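You operate a simulated robot arm through the tools that you are given. There is no shell and no other tool.

You are at the controls of a simulated robot arm. One attempt, no reset.

TASK
Put things in order on the top of the wooden table. At the end: the cream soap box stands on top of the yellow dustpan; the clear cup from the top of the wooden table stands where the cream soap box stood; the pink scent capsule (marked "ROSE") stands where the green scent capsule (marked "PINE") stood; the green scent capsule stands where the clear cup stood; whatever was shut is shut again. Leave all else as you found it, and nothing knocked over.

Only the result counts: the job must be done as asked and must still hold three seconds after the hand-in. Knocking over, shifting, dropping, spilling or breaking anything else fails it.

THE ROBOT
A 6-joint arm with a two-finger parallel gripper, fixed in place. Base frame: the origin is at the foot of the arm, x ahead of it, y to its left, z up; the work surface is at about z = 0. Units: m, degrees, N and s.
With the tool pointing down near the work surface it reaches from about 0.12 to 0.5 m from the base axis. Its first joint turns from -72.0 to 72.0 degrees. Payload 0.65 kg.
Tool frame: the origin (TCP) lies between the finger pads and is the grasp point; the fingertips stand 0.025 m ahead of it; z points along the fingers, y is the line along which they close. Largest opening 0.076 m; finger width 0.018, thickness 0.01; the body of the gripper, 0.036 by 0.078 m, starts 0.045 m behind the TCP.
Orientation is that of the tool frame in the base frame, as [roll, pitch, yaw] about the fixed x, y, z axes, in that order (R = Rz(yaw) Ry(pitch) Rx(roll)). With the fingers straight down and closing along the base's y, the tool's x points along the base's -x, its y along +y and its z along -z.

THE INTERFACE
- The arm moves only by the tool send_rows. Its argument "commands" is text: rows parted by semicolons, each of 7 numbers parted by spaces: the shift along the tool's x, y, z in units of 50 mm (1.0 is 50 mm), then the turn, a rotation vector about the tool's x, y, z in units of 6 degrees (1.0 is 6 degrees), then the gripper command, from -1 (fully open) to 1 (shut), values between in proportion. In form: tx ty tz rx ry rz claw; .... A call has 1 to 20 rows; each row shifts and turns the commanded pose from where the row before left it, along the tool's axes as they then stand. A call with a number of a shift or a turn outside -1 to 1 is refused whole. Rows are played at 5 a second. More than 0.05 m and 8.6 degrees between two rows, or a gripper value outside its range, and nothing of the call is played. A pose out of reach is approached as far as the arm can. The call stops where the force on the tool passes 40 N (or 10 N more than at its start, if that is more) or the arm is blocked; 0.2 s more then pass. Each finger travels about 0.108 m/s and halts on what it meets, pressing with about 32 N; the grip force reading is that of the motor and also rises with nothing between the fingers. The clock runs only during rows and for 0.2 s after the last one: add rows that do not move to give the fingers time. It gives the time, the measured TCP pose, the force on the tool (base axes), the opening and the grip force at its end, in the units of the frame above (readings bear some noise), with the torque about the TCP (base axes, N m) and any sound that the robot's microphone picked up.
- Cameras (640 x 400 px; columns grow to the right, rows downward): "scene" is fixed at [0.0414, 0.2661, 0.3973]; the picture's right is [-0.87, -0.50, 0.00], its down [-0.31, 0.55, -0.78] and it looks along [0.38, -0.67, -0.63] (base axes); focal length 214 px, centre (320, 200). "wrist" rides on the gripper at [0.058, 0.011, -0.081] in the tool frame; the picture's right is [-0.18, 0.98, 0.00], its down [-0.75, -0.14, -0.64] and it looks along [-0.63, -0.12, 0.77] (tool axes); focal length 243 px, centre (320, 200). There is no depth. A picture from a camera that has moved, and an enlarged one, comes with that camera's place and axes in the base frame and with its lens.
- grab_frame(camera): a new picture of that camera. It takes no simulated time.
- enlarge(camera, box): a new picture of the part [left, top, right, bottom] of that camera's present view, enlarged. It takes no simulated time.
- job_done(): hands the job in; it is judged then, once.

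Places have to be worked out from the pictures, the camera data and where the tool is seen. Open the gripper and draw the arm clear of the work before you hand the job in, unless the task says otherwise.

The tools are called after "Emit:" as name(argument=value, ...) on one line, values as JSON. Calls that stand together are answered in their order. send_rows: Moves the arm, as the interface text tells. Its arguments: {"type":"object","properties":{"commands":{"type":"string"}},"required":["commands"]} The other tools are called the same way: grab_frame (camera) takes a picture; enlarge (camera, box) takes an enlarged picture of a part of a camera's view; job_done () hands the job in.

At the start:

```text
time_s: 0.0
ee_pos: [0.219, -0.0917, 0.2762]
tcp_rot: [179.9, 0.0, 180.0]
contact_force: [1.1, 0.0, 0.4]
ft_torque: [-0.04, -0.02, 0.03]
grip_width: 0.0762
grip_force: 0.1
```

scene: 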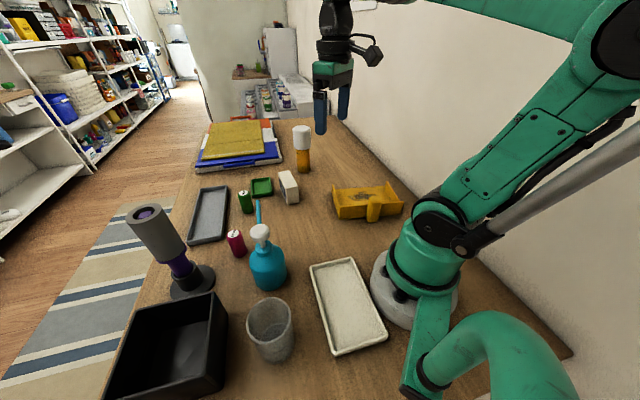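
wrist: 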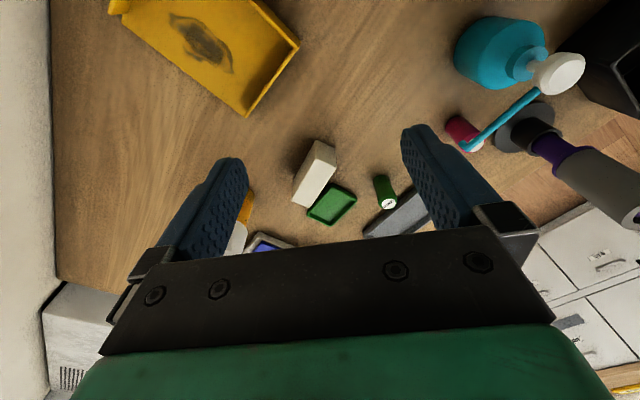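

I'll start by looking closer at the objects in both views before planning.

Emit:
enlarge(camera="scene", box=[180, 160, 340, 260])

Emit:
enlarge(camera="scene", box=[200, 230, 400, 370])

Emit:
enlarge(camera="scene", box=[260, 110, 420, 230])

Emit:
enlarge(camera="wrist", box=[240, 100, 500, 260])

Emit:
enlarge(camera="wrist", box=[60, 0, 320, 160])

```text
4.00 times, centred on (260, 210) of scene
camera zoom: at [0.0414, 0.2661, 0.3973], right [-0.87, -0.5, 0.0], down [-0.31, 0.55, -0.78], along [0.38, -0.67, -0.63], focal length 858 px, centre (560, 160)
```

zoom: 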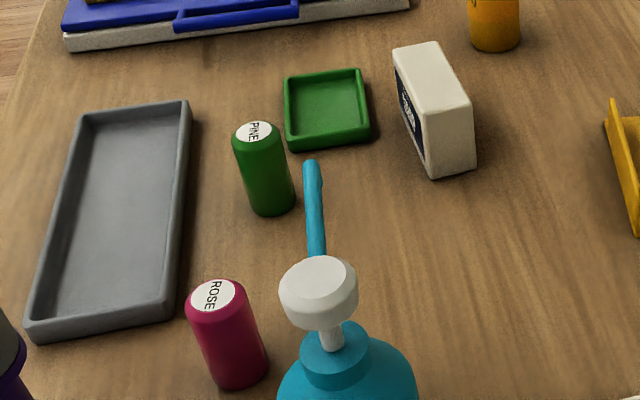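

```text
2.86 times, centred on (300, 300) of scene
camera zoom: at [0.0414, 0.2661, 0.3973], right [-0.87, -0.5, 0.0], down [-0.31, 0.55, -0.78], along [0.38, -0.67, -0.63], focal length 613 px, centre (377, -86)
```

zoom: 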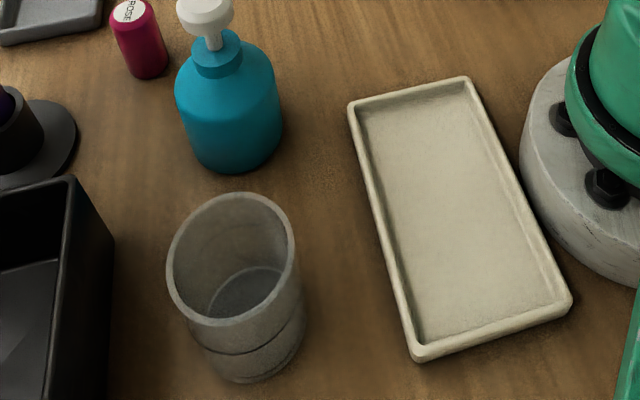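

```text
3.33 times, centred on (340, 170) of scene
camera zoom: at [0.0414, 0.2661, 0.3973], right [-0.87, -0.5, 0.0], down [-0.31, 0.55, -0.78], along [0.38, -0.67, -0.63], focal length 715 px, centre (253, 300)
```

zoom: 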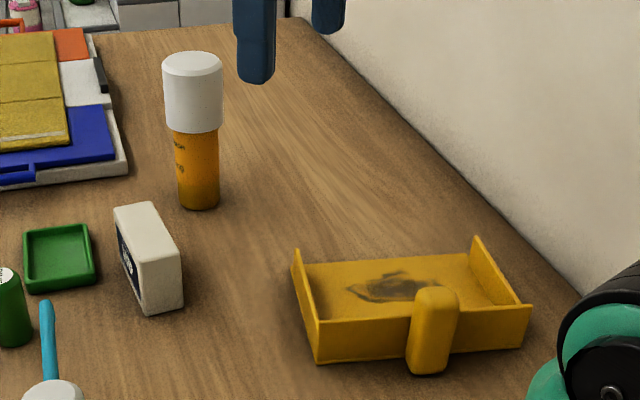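

```text
2.46 times, centred on (370, 180) of wrist
camera zoom: at [0.1616, -0.08, 0.3559], right [0.18, 0.98, 0.0], down [0.75, -0.14, 0.64], along [0.63, -0.12, -0.77], focal length 597 px, centre (197, 249)
```

zoom: 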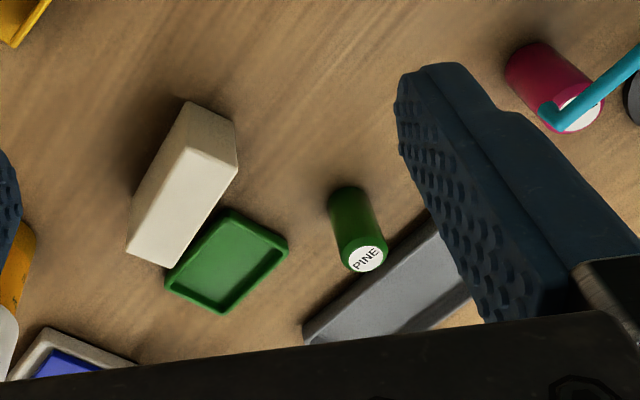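

```text
2.46 times, centred on (190, 80) of wrist
camera zoom: at [0.1616, -0.08, 0.3559], right [0.18, 0.98, 0.0], down [0.75, -0.14, 0.64], along [0.63, -0.12, -0.77], focal length 597 px, centre (640, 495)
```

zoom: 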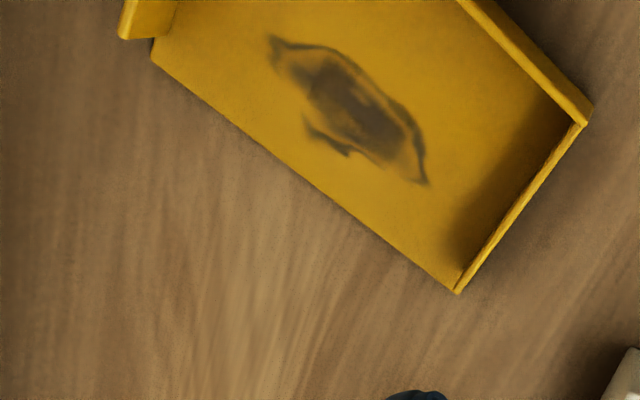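

From both cameras I place things at: soap box at about (0.376, -0.133), long axis at about -39°, size 0.088 × 0.033 × 0.055. PINE is at about (0.434, -0.019) and ROSE at about (0.347, 0.095), both 0.06 high. The cup is at about (0.153, 0.200) and the dustpan at about (0.165, -0.22). I'll move above the soap box and turn to its width direction.

Emit:
send_rows(commands="-0.628 -0.164 0.504 0 0 0 -1; -0.628 -0.164 0.504 0 0 0 -1; -0.628 -0.164 0.504 0 0 0 -1; -0.628 -0.164 0.504 0 0 0 -1; -0.628 -0.164 0.504 0 0 0 -1; 0 0 0 0 0 0.921 -1; 0 0 0 0 0 0.921 -1; 0 0 0 0 0 0.921 -1; 0 0 0 0 0 0.921 -1; 0 0 0 0 0 0.921 -1; 0 0 0 0 0 0.921 -1; 0 0 0 0 0 0.921 -1; 0 0 0 0 0 0 -1; 0 0 0 0 0 0 -1")

Emit:
grab_frame(camera="wrist")

Emit:
grab_frame(camera="scene")

```text
time_s: 3.0
ee_pos: [0.377, -0.1331, 0.1508]
tcp_rot: [180.0, 0.0, 141.3]
contact_force: [-1.0, 0.1, 0.0]
ft_torque: [-0.01, 0.02, 0.02]
grip_width: 0.076
grip_force: 0.0
```

```text
taken
camera wrist: at [0.3384, -0.0874, 0.2295], right [0.76, 0.65, 0.0], down [0.5, -0.58, 0.64], along [0.42, -0.49, -0.77], focal length 243 px, centre (320, 200)
```

wrist: 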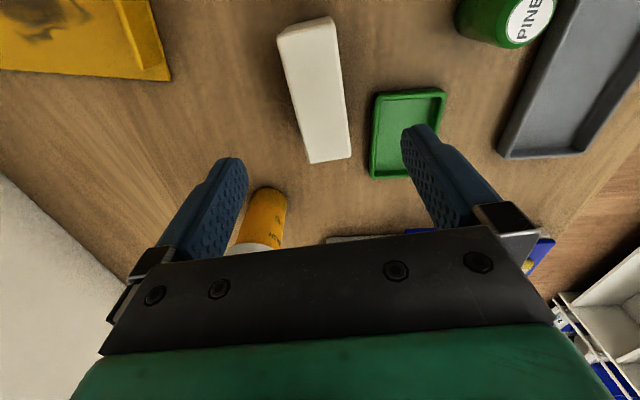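

```text
taken
```

scene: 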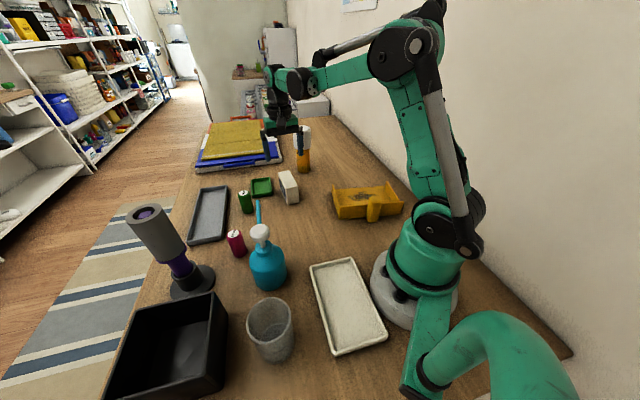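

The box appears nearly aligned with the fingers. I'll enlarge to refine its position and angle.

Emit:
enlarge(camera="wrist", box=[230, 0, 470, 190])

```text
2.11 times, centred on (350, 95) of wrist
camera zoom: at [0.3384, -0.0874, 0.2295], right [0.76, 0.65, 0.0], down [0.5, -0.58, 0.64], along [0.42, -0.49, -0.77], focal length 511 px, centre (257, 421)
```

zoom: 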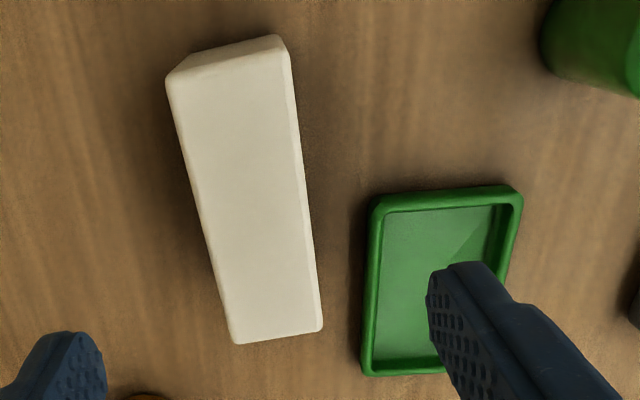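

The measured centre is (0.376, -0.132), which lines up with the tool. I narrow the opening to about 0.06 so the finger clears the green dish, then go down to z≈0.035 and close.

Emit:
send_rows(commands="0 0 0 0 0 0 -0.58; 0 0 0 0 0 0 -0.58; 0 0 0.5 0 0 0 -0.58; 0 0 0.5 0 0 0 -0.58; 0 0 0.5 0 0 0 -0.58; 0 0 0.4 0 0 0 -0.58; 0 0 0.4 0 0 0 -0.58; 0 0 0 0 0 0 -0.58; 0 0 0 0 0 0 -0.58")

Emit:
grab_frame(camera="wrist")

```text
time_s: 5.0
ee_pos: [0.3756, -0.1322, 0.0345]
tcp_rot: [179.9, 0.0, 141.4]
contact_force: [0.7, 0.6, 0.3]
ft_torque: [0.0, -0.03, -0.02]
grip_width: 0.0597
grip_force: 0.0
```

```text
taken
camera wrist: at [0.3367, -0.0871, 0.1148], right [0.76, 0.65, 0.0], down [0.5, -0.58, 0.64], along [0.42, -0.49, -0.77], focal length 243 px, centre (320, 200)
```

wrist: 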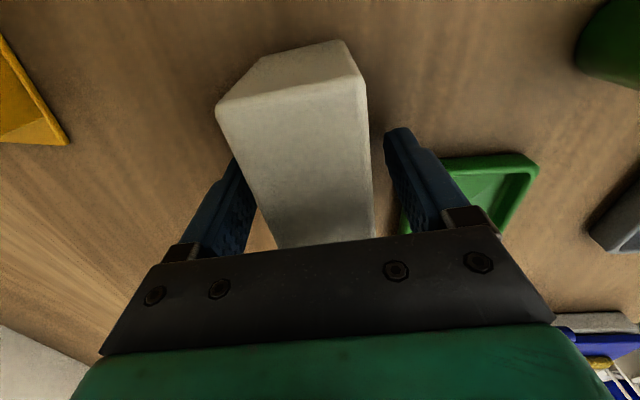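

The fingers straddle the box cleanly, so I close the grip.

Emit:
send_rows(commands="0 0 0 0 0 0 0.6; 0 0 0 0 0 0 0.6; 0 0 0 0 0 0 0.6; 0 0 0 0 0 0 0.6")

```text
time_s: 6.0
ee_pos: [0.3762, -0.1327, 0.0354]
tcp_rot: [180.0, 0.1, 141.3]
contact_force: [0.4, -0.2, -0.3]
ft_torque: [0.02, 0.02, -0.01]
grip_width: 0.0357
grip_force: 31.6
```

The box is gripped (width 0.036). I lift it straight up and check it.

Emit:
send_rows(commands="0 0 -0.4 0 0 0 0.6; 0 0 -0.8 0 0 0 0.6; 0 0 -0.8 0 0 0 0.6; 0 0 -0.8 0 0 0 0.6; 0 0 -0.8 0 0 0 0.6; 0 0 -0.6 0 0 0 0.6; 0 0 0 0 0 0 0.6")

Emit:
grab_frame(camera="scene")

Emit:
grab_frame(camera="wrist")

```text
time_s: 7.6
ee_pos: [0.3758, -0.1343, 0.2444]
tcp_rot: [-180.0, -0.1, 141.3]
contact_force: [-0.4, -0.3, -1.4]
ft_torque: [0.01, 0.0, 0.0]
grip_width: 0.0358
grip_force: 32.1
```

```text
taken
```

scene: 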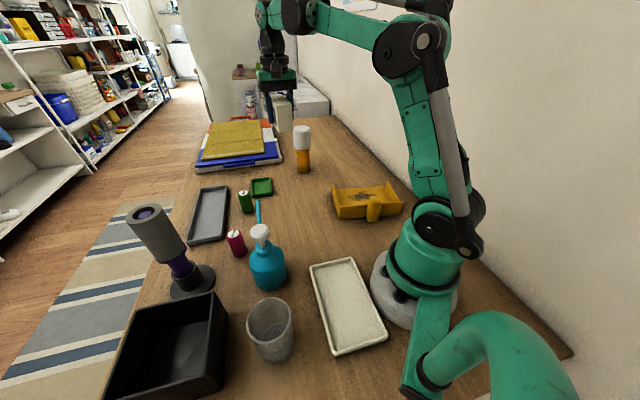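

```text
taken
camera wrist: at [0.3375, -0.0885, 0.3253], right [0.76, 0.65, 0.0], down [0.5, -0.58, 0.64], along [0.42, -0.49, -0.77], focal length 243 px, centre (320, 200)
```

wrist: 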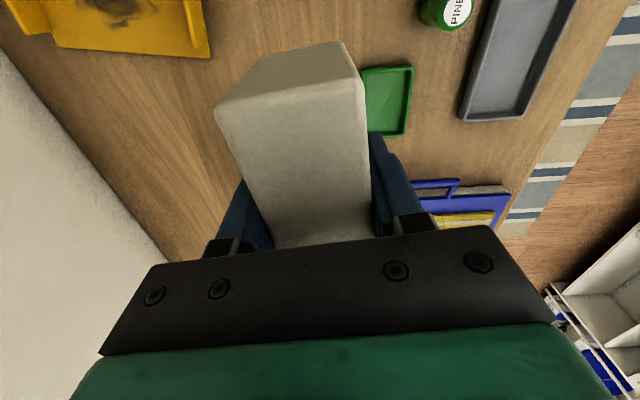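

The box is held well. I'll zoom in on the dustpan to pin down its floor and walls.

Emit:
enlarge(camera="scene", box=[320, 170, 416, 230])

Emit:
enlarge(camera="wrist", box=[0, 0, 230, 140])

```text
6.67 times, centred on (368, 200) of scene
camera zoom: at [0.0414, 0.2661, 0.3973], right [-0.87, -0.5, 0.0], down [-0.31, 0.55, -0.78], along [0.38, -0.67, -0.63], focal length 1430 px, centre (0, 200)
```

zoom: 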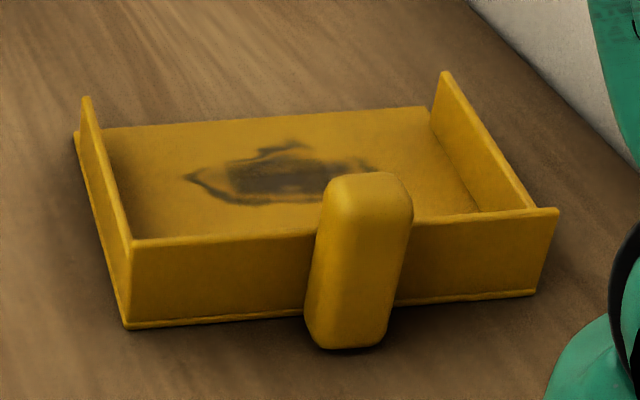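

```text
2.78 times, centred on (115, 70) of wrist
camera zoom: at [0.3375, -0.0885, 0.3253], right [0.76, 0.65, 0.0], down [0.5, -0.58, 0.64], along [0.42, -0.49, -0.77], focal length 675 px, centre (890, 562)
```

zoom: 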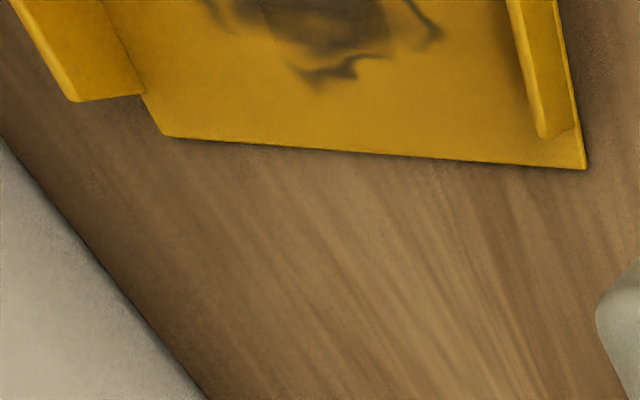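

The dustpan floor is flat and thin, the walls are about 0.044 high, and the pan centre is about (0.169, -0.2135). Its axes run at 36° and -53°. I carry the box over to (0.173, -0.218) and turn it so its length lies along the pan's depth.

Emit:
send_rows(commands="0.352 -0.642 0 0 0 0 0.6; 0.352 -0.642 0 0 0 0 0.6; 0.352 -0.642 0 0 0 0 0.6; 0.352 -0.642 0 0 0 0 0.6; 0.352 -0.642 0 0 0 0 0.6; 0.352 -0.642 0 0 0 0 0.6; 0 0 0 0 0 0.817 0.6; 0 0 0 0 0 0.817 0.6; 0 0 0 0 0 0.817 0.6; 0 0 0 0 0 0 0.6; 0 0 0 0 0 0 0.6")

Emit:
grab_frame(camera="scene")

Emit:
grab_frame(camera="wrist")

```text
time_s: 10.0
ee_pos: [0.1733, -0.2156, 0.2445]
tcp_rot: [179.9, -0.1, 126.5]
contact_force: [-0.7, 0.1, -0.2]
ft_torque: [0.03, 0.04, 0.03]
grip_width: 0.0358
grip_force: 31.7
```

```text
taken
```

scene: 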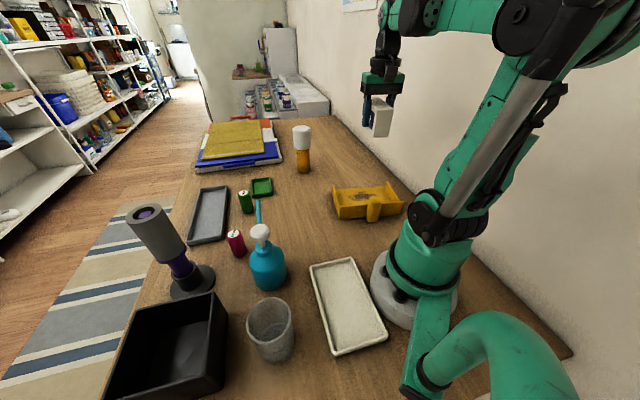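

```text
taken
camera wrist: at [0.1479, -0.162, 0.325], right [0.9, 0.44, 0.0], down [0.33, -0.69, 0.64], along [0.28, -0.58, -0.77], focal length 243 px, centre (320, 200)
```

wrist: 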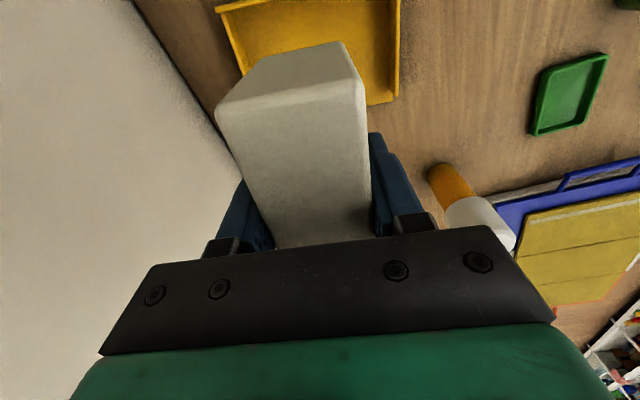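

Alignment over the pan agrees with the pan corners seen in the wrist view. I go down to just above the pan floor.

Emit:
send_rows(commands="0 0 0.8 0 0 0 0.6; 0 0 0.8 0 0 0 0.6; 0 0 0.8 0 0 0 0.6; 0 0 0.7 0 0 0 0.6; 0 0 0.4 0 0 0 0.6; 0 0 0.3 0 0 0 0.6; 0 0 0.1 0 0 0 0.6; 0 0 0 0 0 0 0.6; 0 0 0 0 0 0 0.6")

Emit:
enlarge(camera="scene", box=[320, 150, 416, 230])

Emit:
grab_frame(camera="wrist")

```text
time_s: 12.0
ee_pos: [0.1746, -0.2166, 0.0498]
tcp_rot: [180.0, 0.0, 126.5]
contact_force: [0.2, -0.3, -1.5]
ft_torque: [0.0, -0.05, 0.0]
grip_width: 0.0357
grip_force: 31.5
```

```text
5.00 times, centred on (368, 190) of scene
camera zoom: at [0.0414, 0.2661, 0.3973], right [-0.87, -0.5, 0.0], down [-0.31, 0.55, -0.78], along [0.38, -0.67, -0.63], focal length 1072 px, centre (80, 250)
```

zoom: 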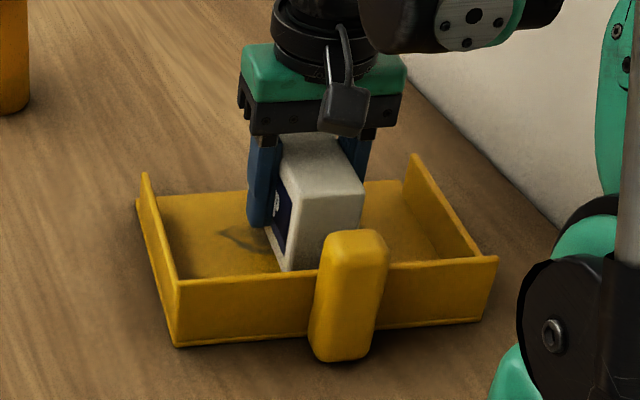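

```text
taken
camera wrist: at [0.1488, -0.1627, 0.1304], right [0.9, 0.44, 0.0], down [0.34, -0.69, 0.64], along [0.28, -0.58, -0.77], focal length 243 px, centre (320, 200)
```

wrist: 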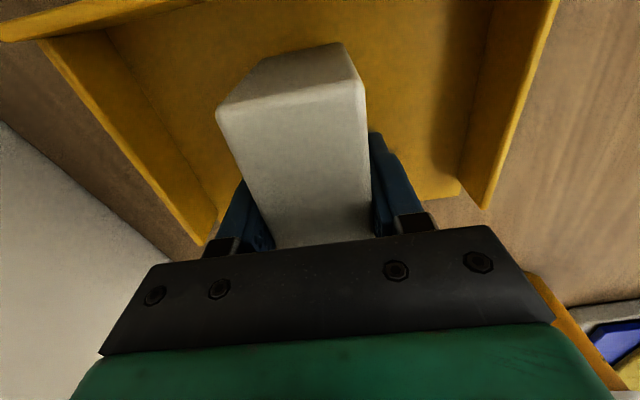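

The box is inside the walls with clearance. I lower it in small steps and watch the force.

Emit:
send_rows(commands="0 0 0.06 0 0 0 0.6; 0 0 0.06 0 0 0 0.6; 0 0 0.04 0 0 0 0.6; 0 0 0.02 0 0 0 0.6; 0 0 0 0 0 0 0.6; 0 0 0 0 0 0 0.6")

Emit:
enlarge(camera="scene", box=[320, 150, 416, 230])

```text
time_s: 13.4
ee_pos: [0.174, -0.2172, 0.0401]
tcp_rot: [180.0, 0.0, 126.6]
contact_force: [-0.9, 0.3, -0.7]
ft_torque: [0.0, 0.03, -0.01]
grip_width: 0.0357
grip_force: 32.4
```

```text
5.00 times, centred on (368, 190) of scene
camera zoom: at [0.0414, 0.2661, 0.3973], right [-0.87, -0.5, 0.0], down [-0.31, 0.55, -0.78], along [0.38, -0.67, -0.63], focal length 1072 px, centre (80, 250)
```

zoom: 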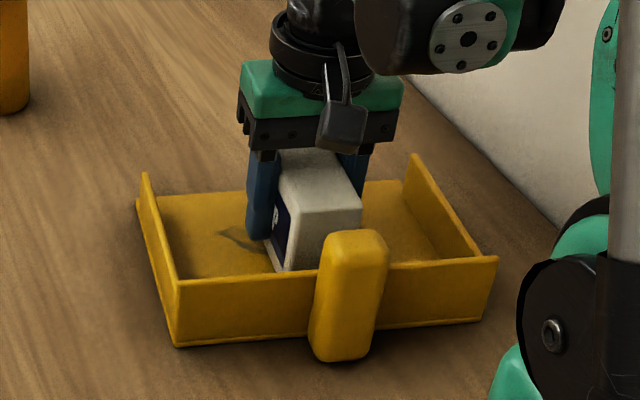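

No contact yet at z≈0.040, so I keep lowering in 0.5–1 mm steps.

Emit:
send_rows(commands="0 0 0.02 0 0 0 0.6; 0 0 0.015 0 0 0 0.6; 0 0 0 0 0 0 0.6")

```text
time_s: 14.2
ee_pos: [0.1754, -0.2173, 0.0397]
tcp_rot: [-180.0, 0.0, 126.6]
contact_force: [0.4, 1.3, 5.8]
ft_torque: [-0.1, -0.13, 0.03]
grip_width: 0.0357
grip_force: 31.9
```

Contact with the pan floor (about 6 N). I release and rise straight up.

Emit:
send_rows(commands="0 0 0 0 0 0 -0.3; 0 0 0 0 0 0 -0.5; 0 0 0 0 0 0 -0.5; 0 0 -0.3 0 0 0 -0.5; 0 0 -0.6 0 0 0 -0.5; 0 0 -0.8 0 0 0 -0.5; 0 0 -0.8 0 0 0 -0.5; 0 0 -0.8 0 0 0 -0.5; 0 0 -0.8 0 0 0 -0.5; 0 0 0 0 0 0 -0.5")

Emit:
grab_frame(camera="scene")

Emit:
enlarge(camera="scene", box=[320, 150, 416, 230])

Emit:
grab_frame(camera="wrist")

```text
time_s: 16.4
ee_pos: [0.1745, -0.2162, 0.245]
tcp_rot: [-179.9, 0.0, 126.6]
contact_force: [0.1, -0.6, 0.4]
ft_torque: [0.01, -0.04, -0.01]
grip_width: 0.057
grip_force: 0.1
```

```text
taken
```

scene: 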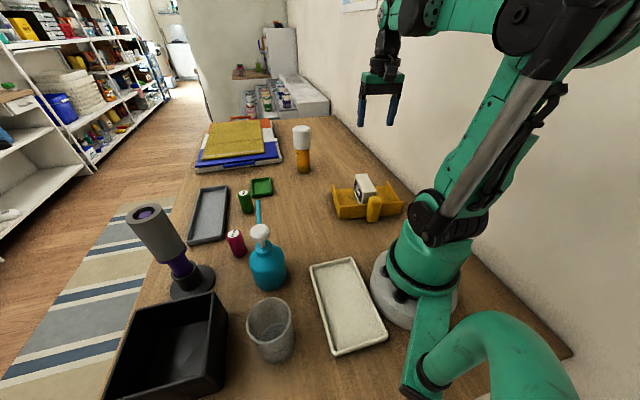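

```text
5.00 times, centred on (368, 190) of scene
camera zoom: at [0.0414, 0.2661, 0.3973], right [-0.87, -0.5, 0.0], down [-0.31, 0.55, -0.78], along [0.38, -0.67, -0.63], focal length 1072 px, centre (80, 250)
```

zoom: 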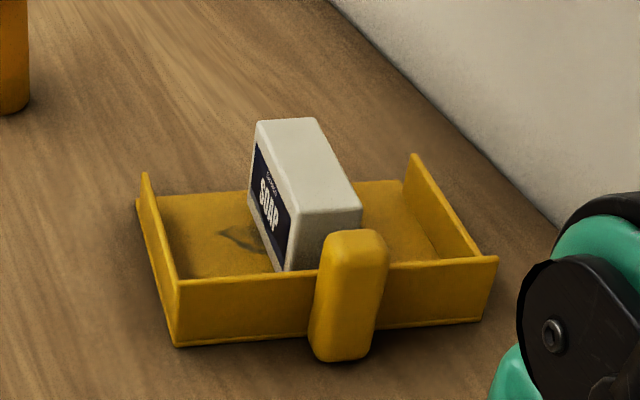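

```text
taken
camera wrist: at [0.1483, -0.1616, 0.3251], right [0.9, 0.44, 0.0], down [0.34, -0.69, 0.64], along [0.28, -0.58, -0.77], focal length 243 px, centre (320, 200)
```

wrist: 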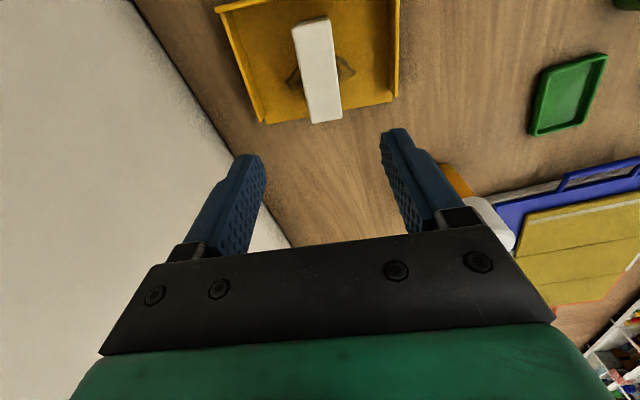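

The soap box stands on the dustpan and the pan has not moved. I'll arc the arm at z≈0.27 towards the cup side.

Emit:
send_rows(commands="0.389 0.685 -0.1 0 0 0 -1; 0.389 0.685 -0.1 0 0 0 -1; 0.389 0.685 -0.1 0 0 0 -1; 0.389 0.685 -0.1 0 0 0 -1; 0.389 0.685 -0.1 0 0 0 -1; 0.389 0.685 -0.1 0 0 0 -1; 0 0 0 0 0 -0.989 -1; 0 0 0 0 0 -0.989 -1; 0 0 0 0 0 -0.989 -1; 0 0 0 0 0 -0.989 -1; 0 0 0 0 0 -0.989 -1; 0 0 0 0 0 -0.989 -1; 0 0 0 0 0 -0.989 -1; 0 0 0 0 0 -0.989 -1; 0 0 0 0 0 -0.989 -1; 0 0 0 0 0 0 -1")

Emit:
grab_frame(camera="wrist")

Emit:
grab_frame(camera="scene")

Emit:
enlarge(camera="scene", box=[224, 280, 320, 370])

```text
time_s: 19.8
ee_pos: [0.2688, -0.0009, 0.274]
tcp_rot: [-180.0, 0.0, -179.9]
contact_force: [0.6, 0.6, 0.2]
ft_torque: [-0.01, 0.0, -0.02]
grip_width: 0.0759
grip_force: 0.0
```

```text
taken
camera wrist: at [0.211, 0.011, 0.3539], right [0.18, 0.98, 0.0], down [0.75, -0.14, 0.64], along [0.63, -0.12, -0.77], focal length 243 px, centre (320, 200)
```

wrist: 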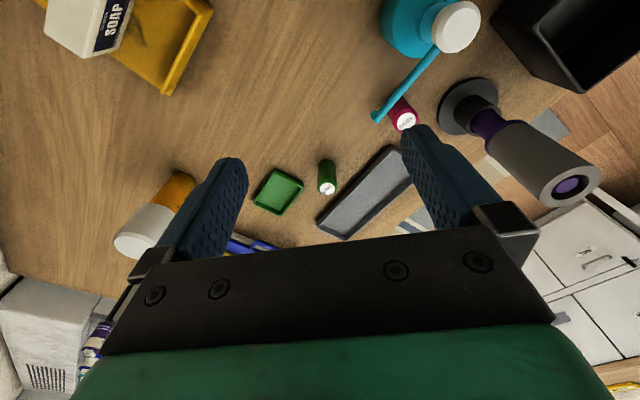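

```text
taken
```

scene: 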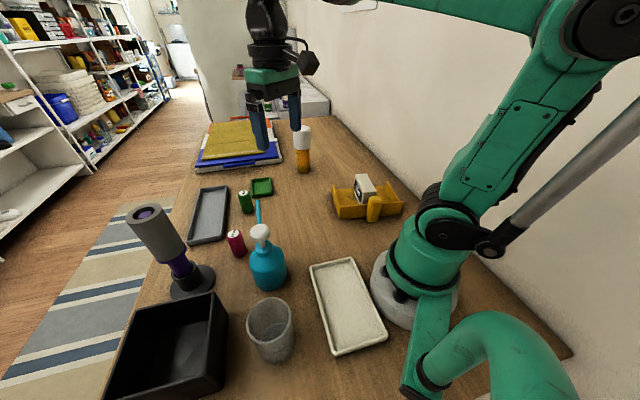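

```text
4.44 times, centred on (272, 325) of scene
camera zoom: at [0.0414, 0.2661, 0.3973], right [-0.87, -0.5, 0.0], down [-0.31, 0.55, -0.78], along [0.38, -0.67, -0.63], focal length 953 px, centre (533, -356)
```

zoom: 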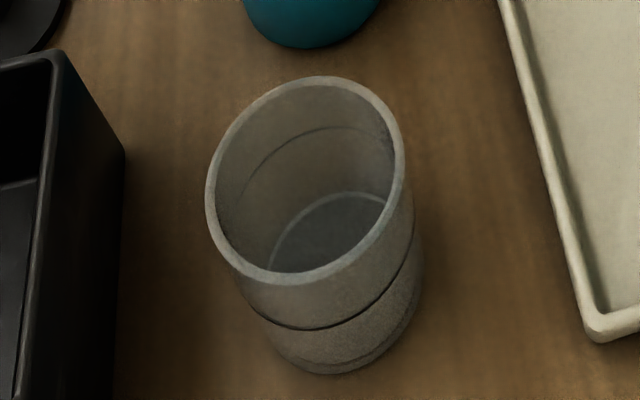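

The cup refines to about (0.160, 0.196), rim diameter about 0.059 and height about 0.09. It may hold water, judging by the ring line, so I'll carry it level and slowly. I hover above it with the fingers closing along the 140° line, between the bin and the tray.

Emit:
send_rows(commands="0.363 0.657 0.08 0 0 0 -1; 0.363 0.657 0.08 0 0 0 -1; 0.363 0.657 0.08 0 0 0 -1; 0.363 0.657 0.08 0 0 0 -1; 0.363 0.657 0.08 0 0 0 -1; 0.363 0.657 0.08 0 0 0 -1; 0 0 0 0 0 -0.926 -1; 0 0 0 0 0 -0.926 -1; 0 0 0 0 0 -0.926 -1; 0 0 0 0 0 -0.926 -1; 0 0 0 0 0 -0.926 -1; 0 0 0 0 0 -0.926 -1; 0 0 0 0 0 -0.926 -1; 0 0 0 0 0 -0.926 -1; 0 0 0 0 0 -0.926 -1; 0 0 0 0 0 0 -1")

Emit:
grab_frame(camera="wrist")

Emit:
grab_frame(camera="scene")

```text
time_s: 23.2
ee_pos: [0.1615, 0.1965, 0.2491]
tcp_rot: [179.9, 0.0, -129.9]
contact_force: [-0.3, 0.4, 0.2]
ft_torque: [0.01, -0.02, -0.02]
grip_width: 0.076
grip_force: 0.0
```

```text
taken
camera wrist: at [0.1154, 0.1597, 0.33], right [-0.64, 0.77, 0.0], down [0.59, 0.49, 0.64], along [0.5, 0.41, -0.77], focal length 243 px, centre (320, 200)
```

wrist: 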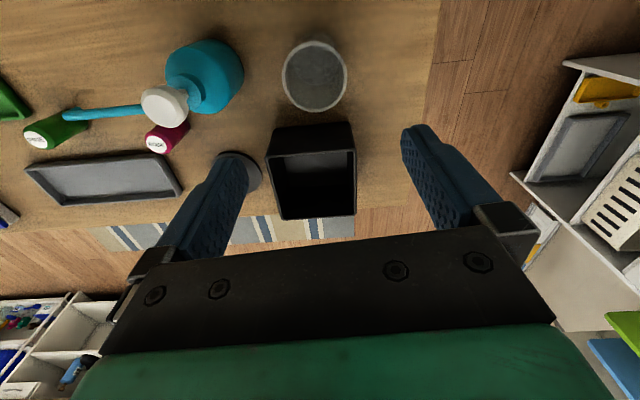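

```text
taken
```

scene: 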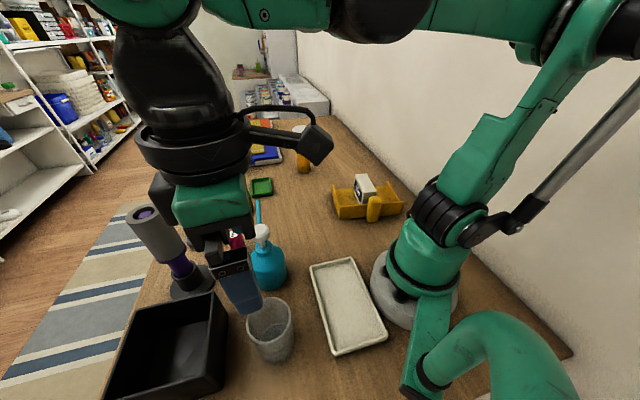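

Emit:
enlarge(camera="wrist", box=[250, 20, 410, 120])

```text
4.00 times, centred on (330, 70) of wrist
camera zoom: at [0.1154, 0.1597, 0.33], right [-0.64, 0.77, 0.0], down [0.59, 0.49, 0.64], along [0.5, 0.41, -0.77], focal length 970 px, centre (280, 720)
```

zoom: 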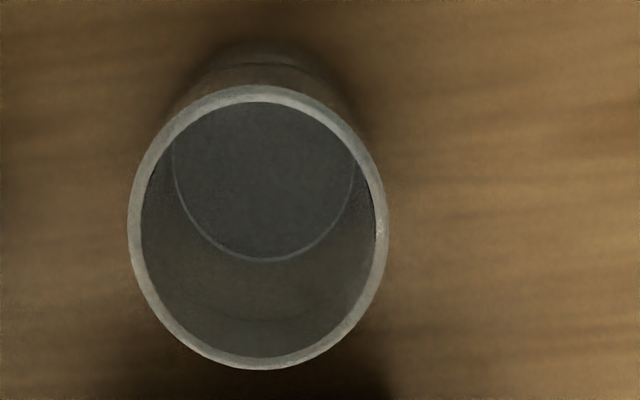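

The cup looks empty and its centre is about (0.161, 0.192). I nudge over and go down to just above the rim to check that the fingers straddle it.

Emit:
send_rows(commands="0.076 -0.05 0 0 0 0 -1; 0 0 0.6 0 0 0 -1; 0 0 0.6 0 0 0 -1; 0 0 0.6 0 0 0 -1; 0 0 0.5 0 0 0 -1; 0 0 0 0 0 0 -1; 0 0 0 0 0 0 -1")

Emit:
grab_frame(camera="wrist")

Emit:
enlarge(camera="scene", box=[180, 220, 340, 380])

```text
time_s: 24.8
ee_pos: [0.1605, 0.1925, 0.1339]
tcp_rot: [179.9, 0.0, -130.0]
contact_force: [1.1, -0.4, -0.1]
ft_torque: [0.04, -0.01, -0.01]
grip_width: 0.076
grip_force: 0.2
```

```text
taken
camera wrist: at [0.1146, 0.1543, 0.215], right [-0.63, 0.77, 0.0], down [0.59, 0.49, 0.64], along [0.5, 0.41, -0.77], focal length 243 px, centre (320, 200)
```

wrist: 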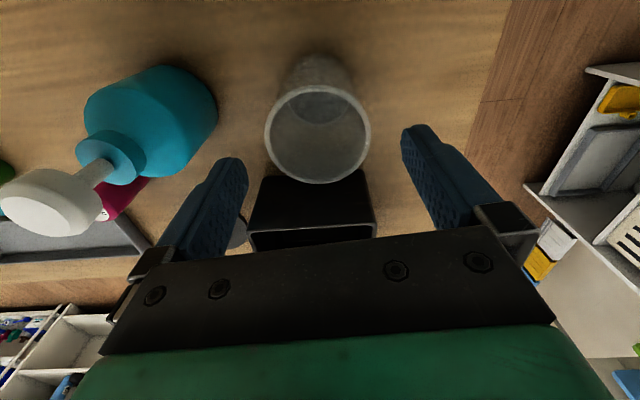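

```text
2.50 times, centred on (260, 300) of scene
camera zoom: at [0.0414, 0.2661, 0.3973], right [-0.87, -0.5, 0.0], down [-0.31, 0.55, -0.78], along [0.38, -0.67, -0.63], focal length 536 px, centre (470, -50)
```

zoom: 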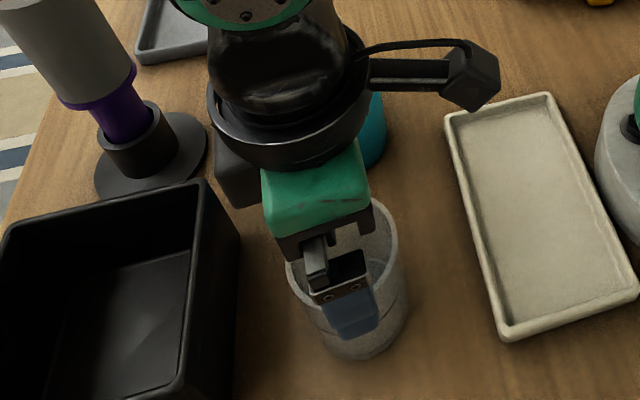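

The rim is centred between the fingers: measured (0.162, 0.192) against the tool's (0.1605, 0.1925). I go down to z≈0.052.

Emit:
send_rows(commands="0 0 0.3 0 0 0 -1; 0 0 0.3 0 0 0 -1; 0 0 0.3 0 0 0 -1; 0 0 0.3 0 0 0 -1; 0 0 0.3 0 0 0 -1; 0 0 0.13 0 0 0 -1; 0 0 0 0 0 0 -1; 0 0 0 0 0 0 -1")

Emit:
grab_frame(camera="wrist")

Emit:
enlarge(camera="scene", box=[180, 220, 340, 380])

```text
time_s: 26.6
ee_pos: [0.1597, 0.1919, 0.0536]
tcp_rot: [180.0, 0.0, -130.1]
contact_force: [0.2, -0.4, 0.4]
ft_torque: [-0.04, -0.01, -0.01]
grip_width: 0.0758
grip_force: 0.0
```

```text
taken
camera wrist: at [0.1141, 0.1553, 0.1338], right [-0.63, 0.77, 0.0], down [0.59, 0.49, 0.64], along [0.5, 0.41, -0.77], focal length 243 px, centre (320, 200)
```

wrist: 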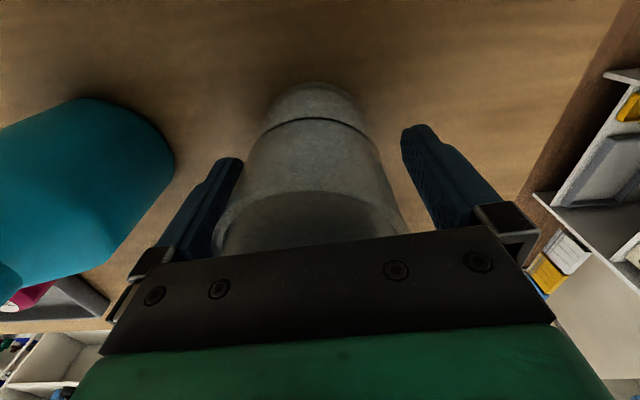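

```text
2.50 times, centred on (260, 300) of scene
camera zoom: at [0.0414, 0.2661, 0.3973], right [-0.87, -0.5, 0.0], down [-0.31, 0.55, -0.78], along [0.38, -0.67, -0.63], focal length 536 px, centre (470, -50)
```

zoom: 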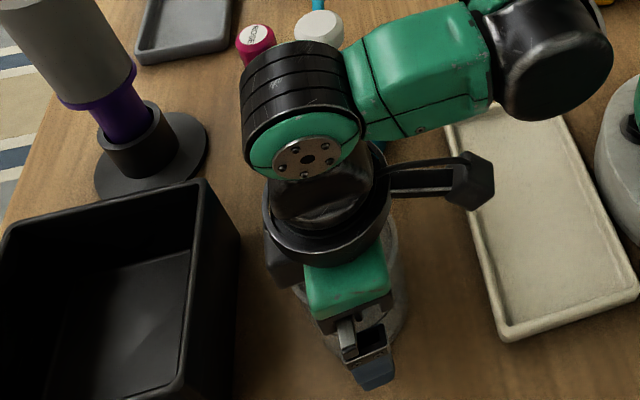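

Both fingers are beside the cup and nothing is touching. I close on it.

Emit:
send_rows(commands="0 0 0 0 0 0 -0.4; 0 0 0 0 0 0 -0.2; 0 0 0 0 0 0 0; 0 0 0 0 0 0 0; 0 0 0 0 0 0 0")

Emit:
grab_frame(camera="wrist")

```text
time_s: 27.8
ee_pos: [0.1595, 0.1926, 0.0544]
tcp_rot: [-180.0, 0.0, -130.0]
contact_force: [-1.2, -0.5, 2.2]
ft_torque: [0.04, 0.04, -0.02]
grip_width: 0.0577
grip_force: 32.4
```

```text
taken
camera wrist: at [0.1141, 0.1553, 0.1339], right [-0.63, 0.77, 0.0], down [0.59, 0.49, 0.64], along [0.5, 0.41, -0.77], focal length 243 px, centre (320, 200)
```

wrist: 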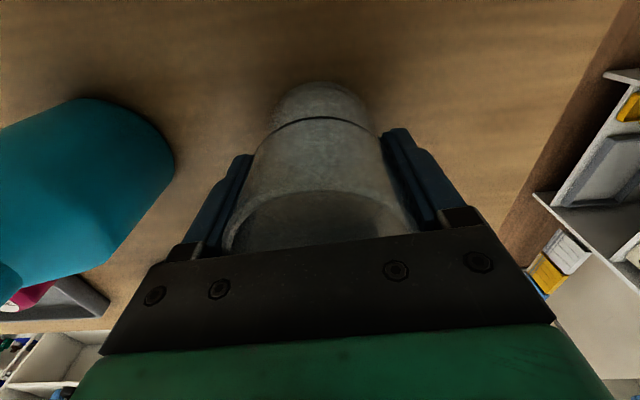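

The cup is held at width 0.0577. I lift it gently and straight up.

Emit:
send_rows(commands="0 0 -0.1 0 0 0 0; 0 0 -0.25 0 0 0 0; 0 0 -0.45 0 0 0 0; 0 0 -0.6 0 0 0 0; 0 0 -0.6 0 0 0 0; 0 0 -0.6 0 0 0 0; 0 0 -0.6 0 0 0 0; 0 0 -0.5 0 0 0 0; 0 0 -0.35 0 0 0 0; 0 0 -0.15 0 0 0 0; 0 0 0 0 0 0 0")

Emit:
grab_frame(camera="scene")

Emit:
grab_frame(camera="wrist")

```text
time_s: 30.2
ee_pos: [0.1595, 0.1944, 0.2633]
tcp_rot: [-180.0, 0.0, -130.0]
contact_force: [0.8, 0.3, -0.4]
ft_torque: [-0.02, 0.0, -0.04]
grip_width: 0.0575
grip_force: 31.9
```

```text
taken
```

scene: 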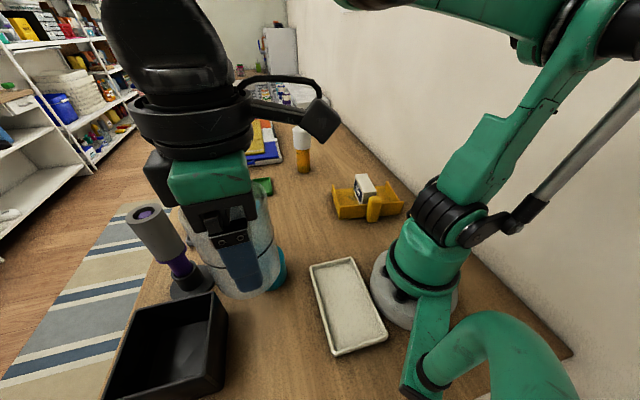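

```text
taken
camera wrist: at [0.1131, 0.1566, 0.3443], right [-0.63, 0.77, 0.0], down [0.59, 0.49, 0.64], along [0.5, 0.41, -0.77], focal length 243 px, centre (320, 200)
```

wrist: 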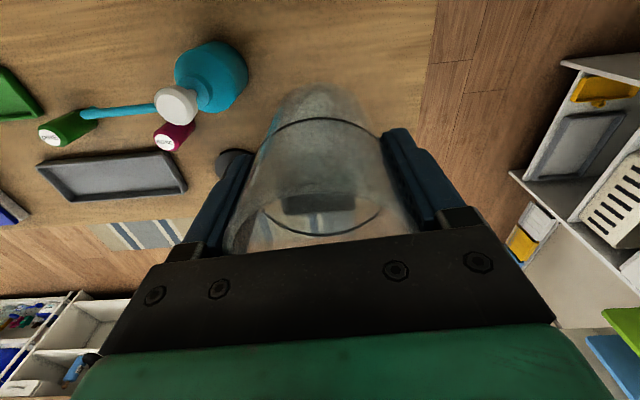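

The cup is held upright and its bottom is about 0.21 above the table, clear of everything. I carry it to the middle waypoint.

Emit:
send_rows(commands="0.1 -0.25 0 0 0 0 0; 0.19 -0.5 0 0 0 0 0; 0.19 -0.52 0 0 0 0 0; 0.19 -0.52 0 0 0 0 0; 0.19 -0.52 0 0 0 0 0; 0.19 -0.52 0 0 0 0 0; 0.19 -0.52 0 0 0 0 0; 0.19 -0.5 0 0 0 0 0; 0.1 -0.3 0 0 0 0 0; 0 0 0 0 0 0.926 0; 0 0 0 0 0 0.926 0; 0 0 0 0 0 0.926 0; 0 0 0 0 0 0.926 0; 0 0 0 0 0 0.926 0; 0 0 0 0 0 0.926 0; 0 0 0 0 0 0.926 0; 0 0 0 0 0 0.926 0; 0 0 0 0 0 0.926 0; 0 0 0 0 0 0 0")

Emit:
grab_frame(camera="scene")

Emit:
grab_frame(camera="wrist")

```text
time_s: 34.2
ee_pos: [0.2696, -0.0015, 0.264]
tcp_rot: [180.0, 0.0, 179.9]
contact_force: [0.4, -0.2, -0.3]
ft_torque: [0.03, -0.02, -0.02]
grip_width: 0.0574
grip_force: 32.1
```

```text
taken
```

scene: 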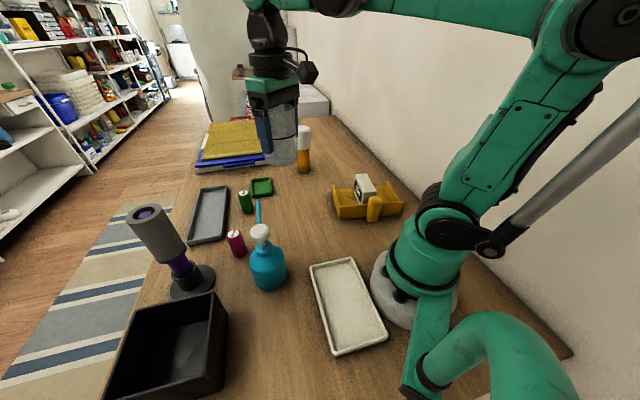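

```text
taken
camera wrist: at [0.2116, 0.0115, 0.3441], right [0.19, 0.98, 0.0], down [0.75, -0.14, 0.64], along [0.63, -0.12, -0.77], focal length 243 px, centre (320, 200)
```

wrist: 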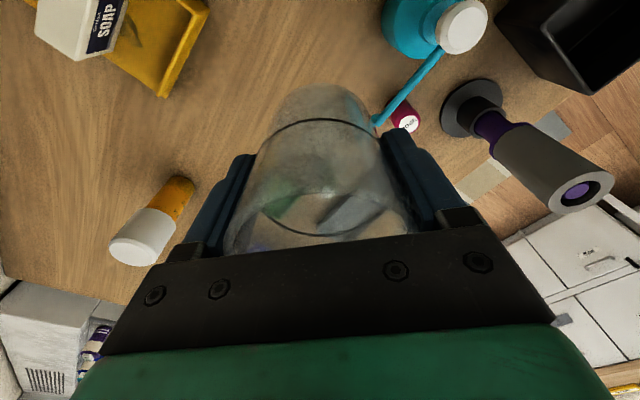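

The cup is steady. I carry it over the soap box's former place (0.376, -0.1325) and lower it part way.

Emit:
send_rows(commands="-0.15 -0.19 0 0 0 0 0; -0.3 -0.374 0 0 0 0 0; -0.3 -0.374 0 0 0 0 0; -0.3 -0.374 0 0 0 0 0; -0.3 -0.374 0 0 0 0 0; -0.3 -0.374 0 0 0 0 0; -0.3 -0.374 0 0 0 0 0; -0.15 -0.19 0 0 0 0 0; 0 0 0 0 0 0 0; 0 0 0.2 0 0 0 0; 0 0 0.4 0 0 0 0; 0 0 0.6 0 0 0 0; 0 0 0.6 0 0 0 0; 0 0 0.6 0 0 0 0; 0 0 0.4 0 0 0 0; 0 0 0.3 0 0 0 0; 0 0 0.1 0 0 0 0; 0 0 0 0 0 0 0")

Emit:
grab_frame(camera="wrist")

Emit:
enlarge(camera="scene", box=[220, 120, 380, 220])

```text
time_s: 38.0
ee_pos: [0.3773, -0.1318, 0.1042]
tcp_rot: [180.0, 0.0, 180.0]
contact_force: [-0.3, 0.2, 0.0]
ft_torque: [-0.01, -0.02, -0.02]
grip_width: 0.0571
grip_force: 31.6
```

```text
taken
camera wrist: at [0.3174, -0.1199, 0.1838], right [0.18, 0.98, 0.0], down [0.75, -0.14, 0.64], along [0.63, -0.12, -0.77], focal length 243 px, centre (320, 200)
```

wrist: 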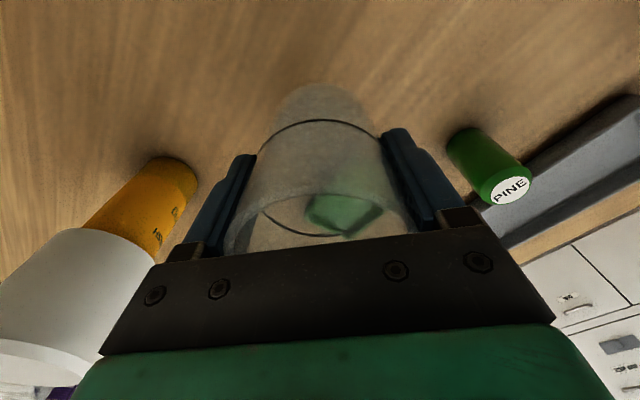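

```text
4.00 times, centred on (300, 170) of scene
camera zoom: at [0.0414, 0.2661, 0.3973], right [-0.87, -0.5, 0.0], down [-0.31, 0.55, -0.78], along [0.38, -0.67, -0.63], focal length 858 px, centre (400, 320)
```

zoom: 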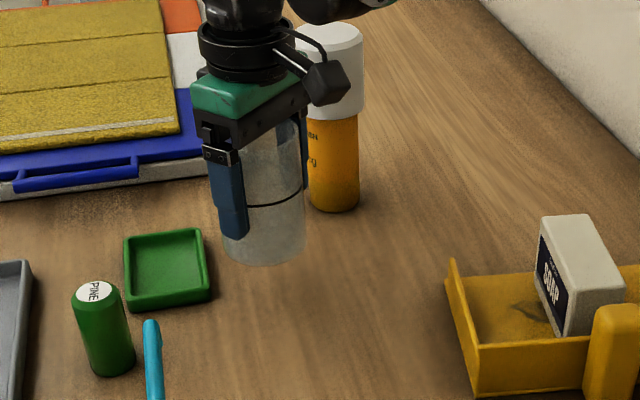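

The cup is above the spot with the dish and pill bottle clear. I lower it to just above the table.

Emit:
send_rows(commands="0 0 0.15 0 0 0 0; 0 0 0.25 0 0 0 0; 0 0 0.25 0 0 0 0; 0 0 0.15 0 0 0 0; 0 0 0.08 0 0 0 0; 0 0 0.03 0 0 0 0; 0 0 0 0 0 0 0; 0 0 0 0 0 0 0")

Emit:
enlarge(camera="scene", box=[220, 140, 340, 220])

```text
time_s: 39.8
ee_pos: [0.3751, -0.1324, 0.0589]
tcp_rot: [179.9, 0.0, 180.0]
contact_force: [-0.7, -0.7, -0.3]
ft_torque: [0.03, -0.03, 0.01]
grip_width: 0.0574
grip_force: 31.7
```

```text
5.00 times, centred on (280, 180) of scene
camera zoom: at [0.0414, 0.2661, 0.3973], right [-0.87, -0.5, 0.0], down [-0.31, 0.55, -0.78], along [0.38, -0.67, -0.63], focal length 1072 px, centre (520, 300)
```

zoom: 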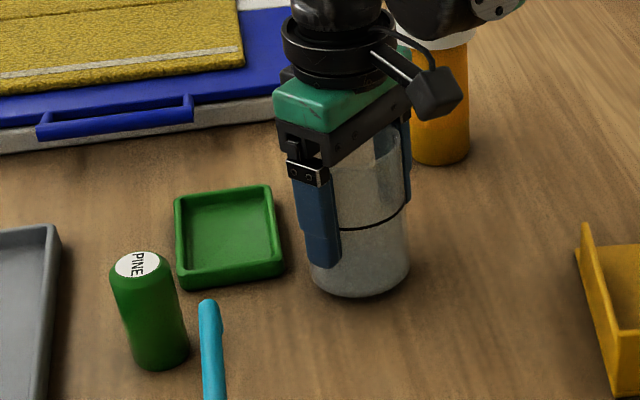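

Emit:
send_rows(commands="0 0 0.04 0 0 0 0; 0 0 0.03 0 0 0 0; 0 0 0.02 0 0 0 0; 0 0 0 0 0 0 0; 0 0 0 0 0 0 0")

```text
time_s: 41.0
ee_pos: [0.3753, -0.1307, 0.0534]
tcp_rot: [-180.0, -0.1, 180.0]
contact_force: [-2.0, 0.4, 5.5]
ft_torque: [0.01, -0.03, 0.08]
grip_width: 0.0573
grip_force: 32.2
```

Contact with the table (5.5 N). I release and go straight up.

Emit:
send_rows(commands="0 0 0 0 0 0 -0.7; 0 0 0 0 0 0 -1; 0 0 0 0 0 0 -1; 0 0 -0.2 0 0 0 -1; 0 0 -0.4 0 0 0 -1; 0 0 -0.6 0 0 0 -1; 0 0 -0.8 0 0 0 -1; 0 0 -0.8 0 0 0 -1; 0 0 -0.8 0 0 0 -1; 0 0 -0.4 0 0 0 -1; 0 0 0 0 0 0 -1")

Emit:
grab_frame(camera="scene")

Emit:
enlarge(camera="scene", box=[220, 140, 340, 220])

Emit:
grab_frame(camera="wrist")

```text
time_s: 43.4
ee_pos: [0.3737, -0.1321, 0.2546]
tcp_rot: [180.0, 0.0, -180.0]
contact_force: [-0.4, -0.8, -0.5]
ft_torque: [0.01, 0.02, 0.01]
grip_width: 0.0761
grip_force: 0.1
```

```text
taken
```

scene: 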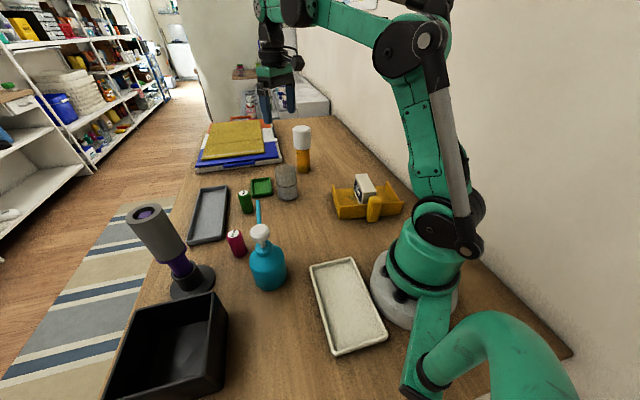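

```text
5.00 times, centred on (280, 180) of scene
camera zoom: at [0.0414, 0.2661, 0.3973], right [-0.87, -0.5, 0.0], down [-0.31, 0.55, -0.78], along [0.38, -0.67, -0.63], focal length 1072 px, centre (520, 300)
```

zoom: 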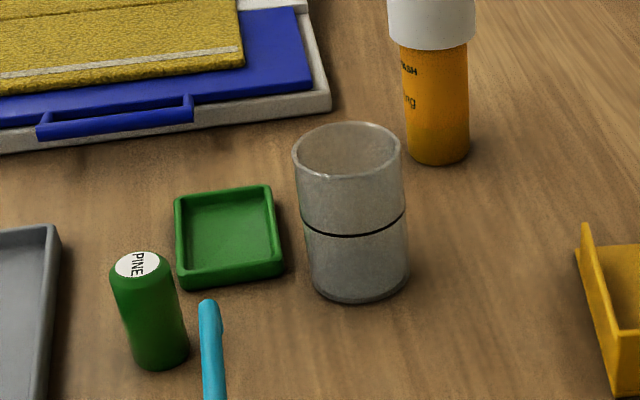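

```text
taken
camera wrist: at [0.3163, -0.1197, 0.335], right [0.18, 0.98, 0.0], down [0.75, -0.14, 0.64], along [0.63, -0.12, -0.77], focal length 243 px, centre (320, 200)
```

wrist: 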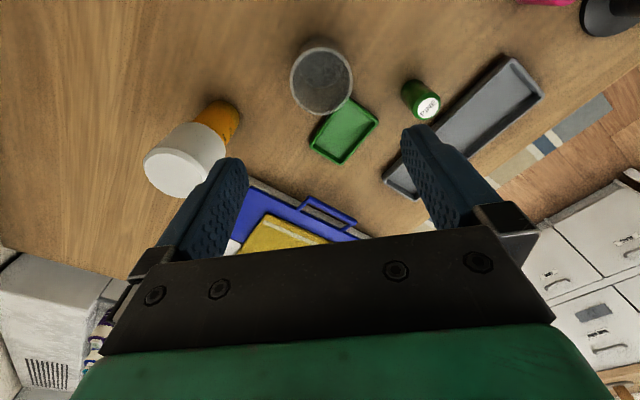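

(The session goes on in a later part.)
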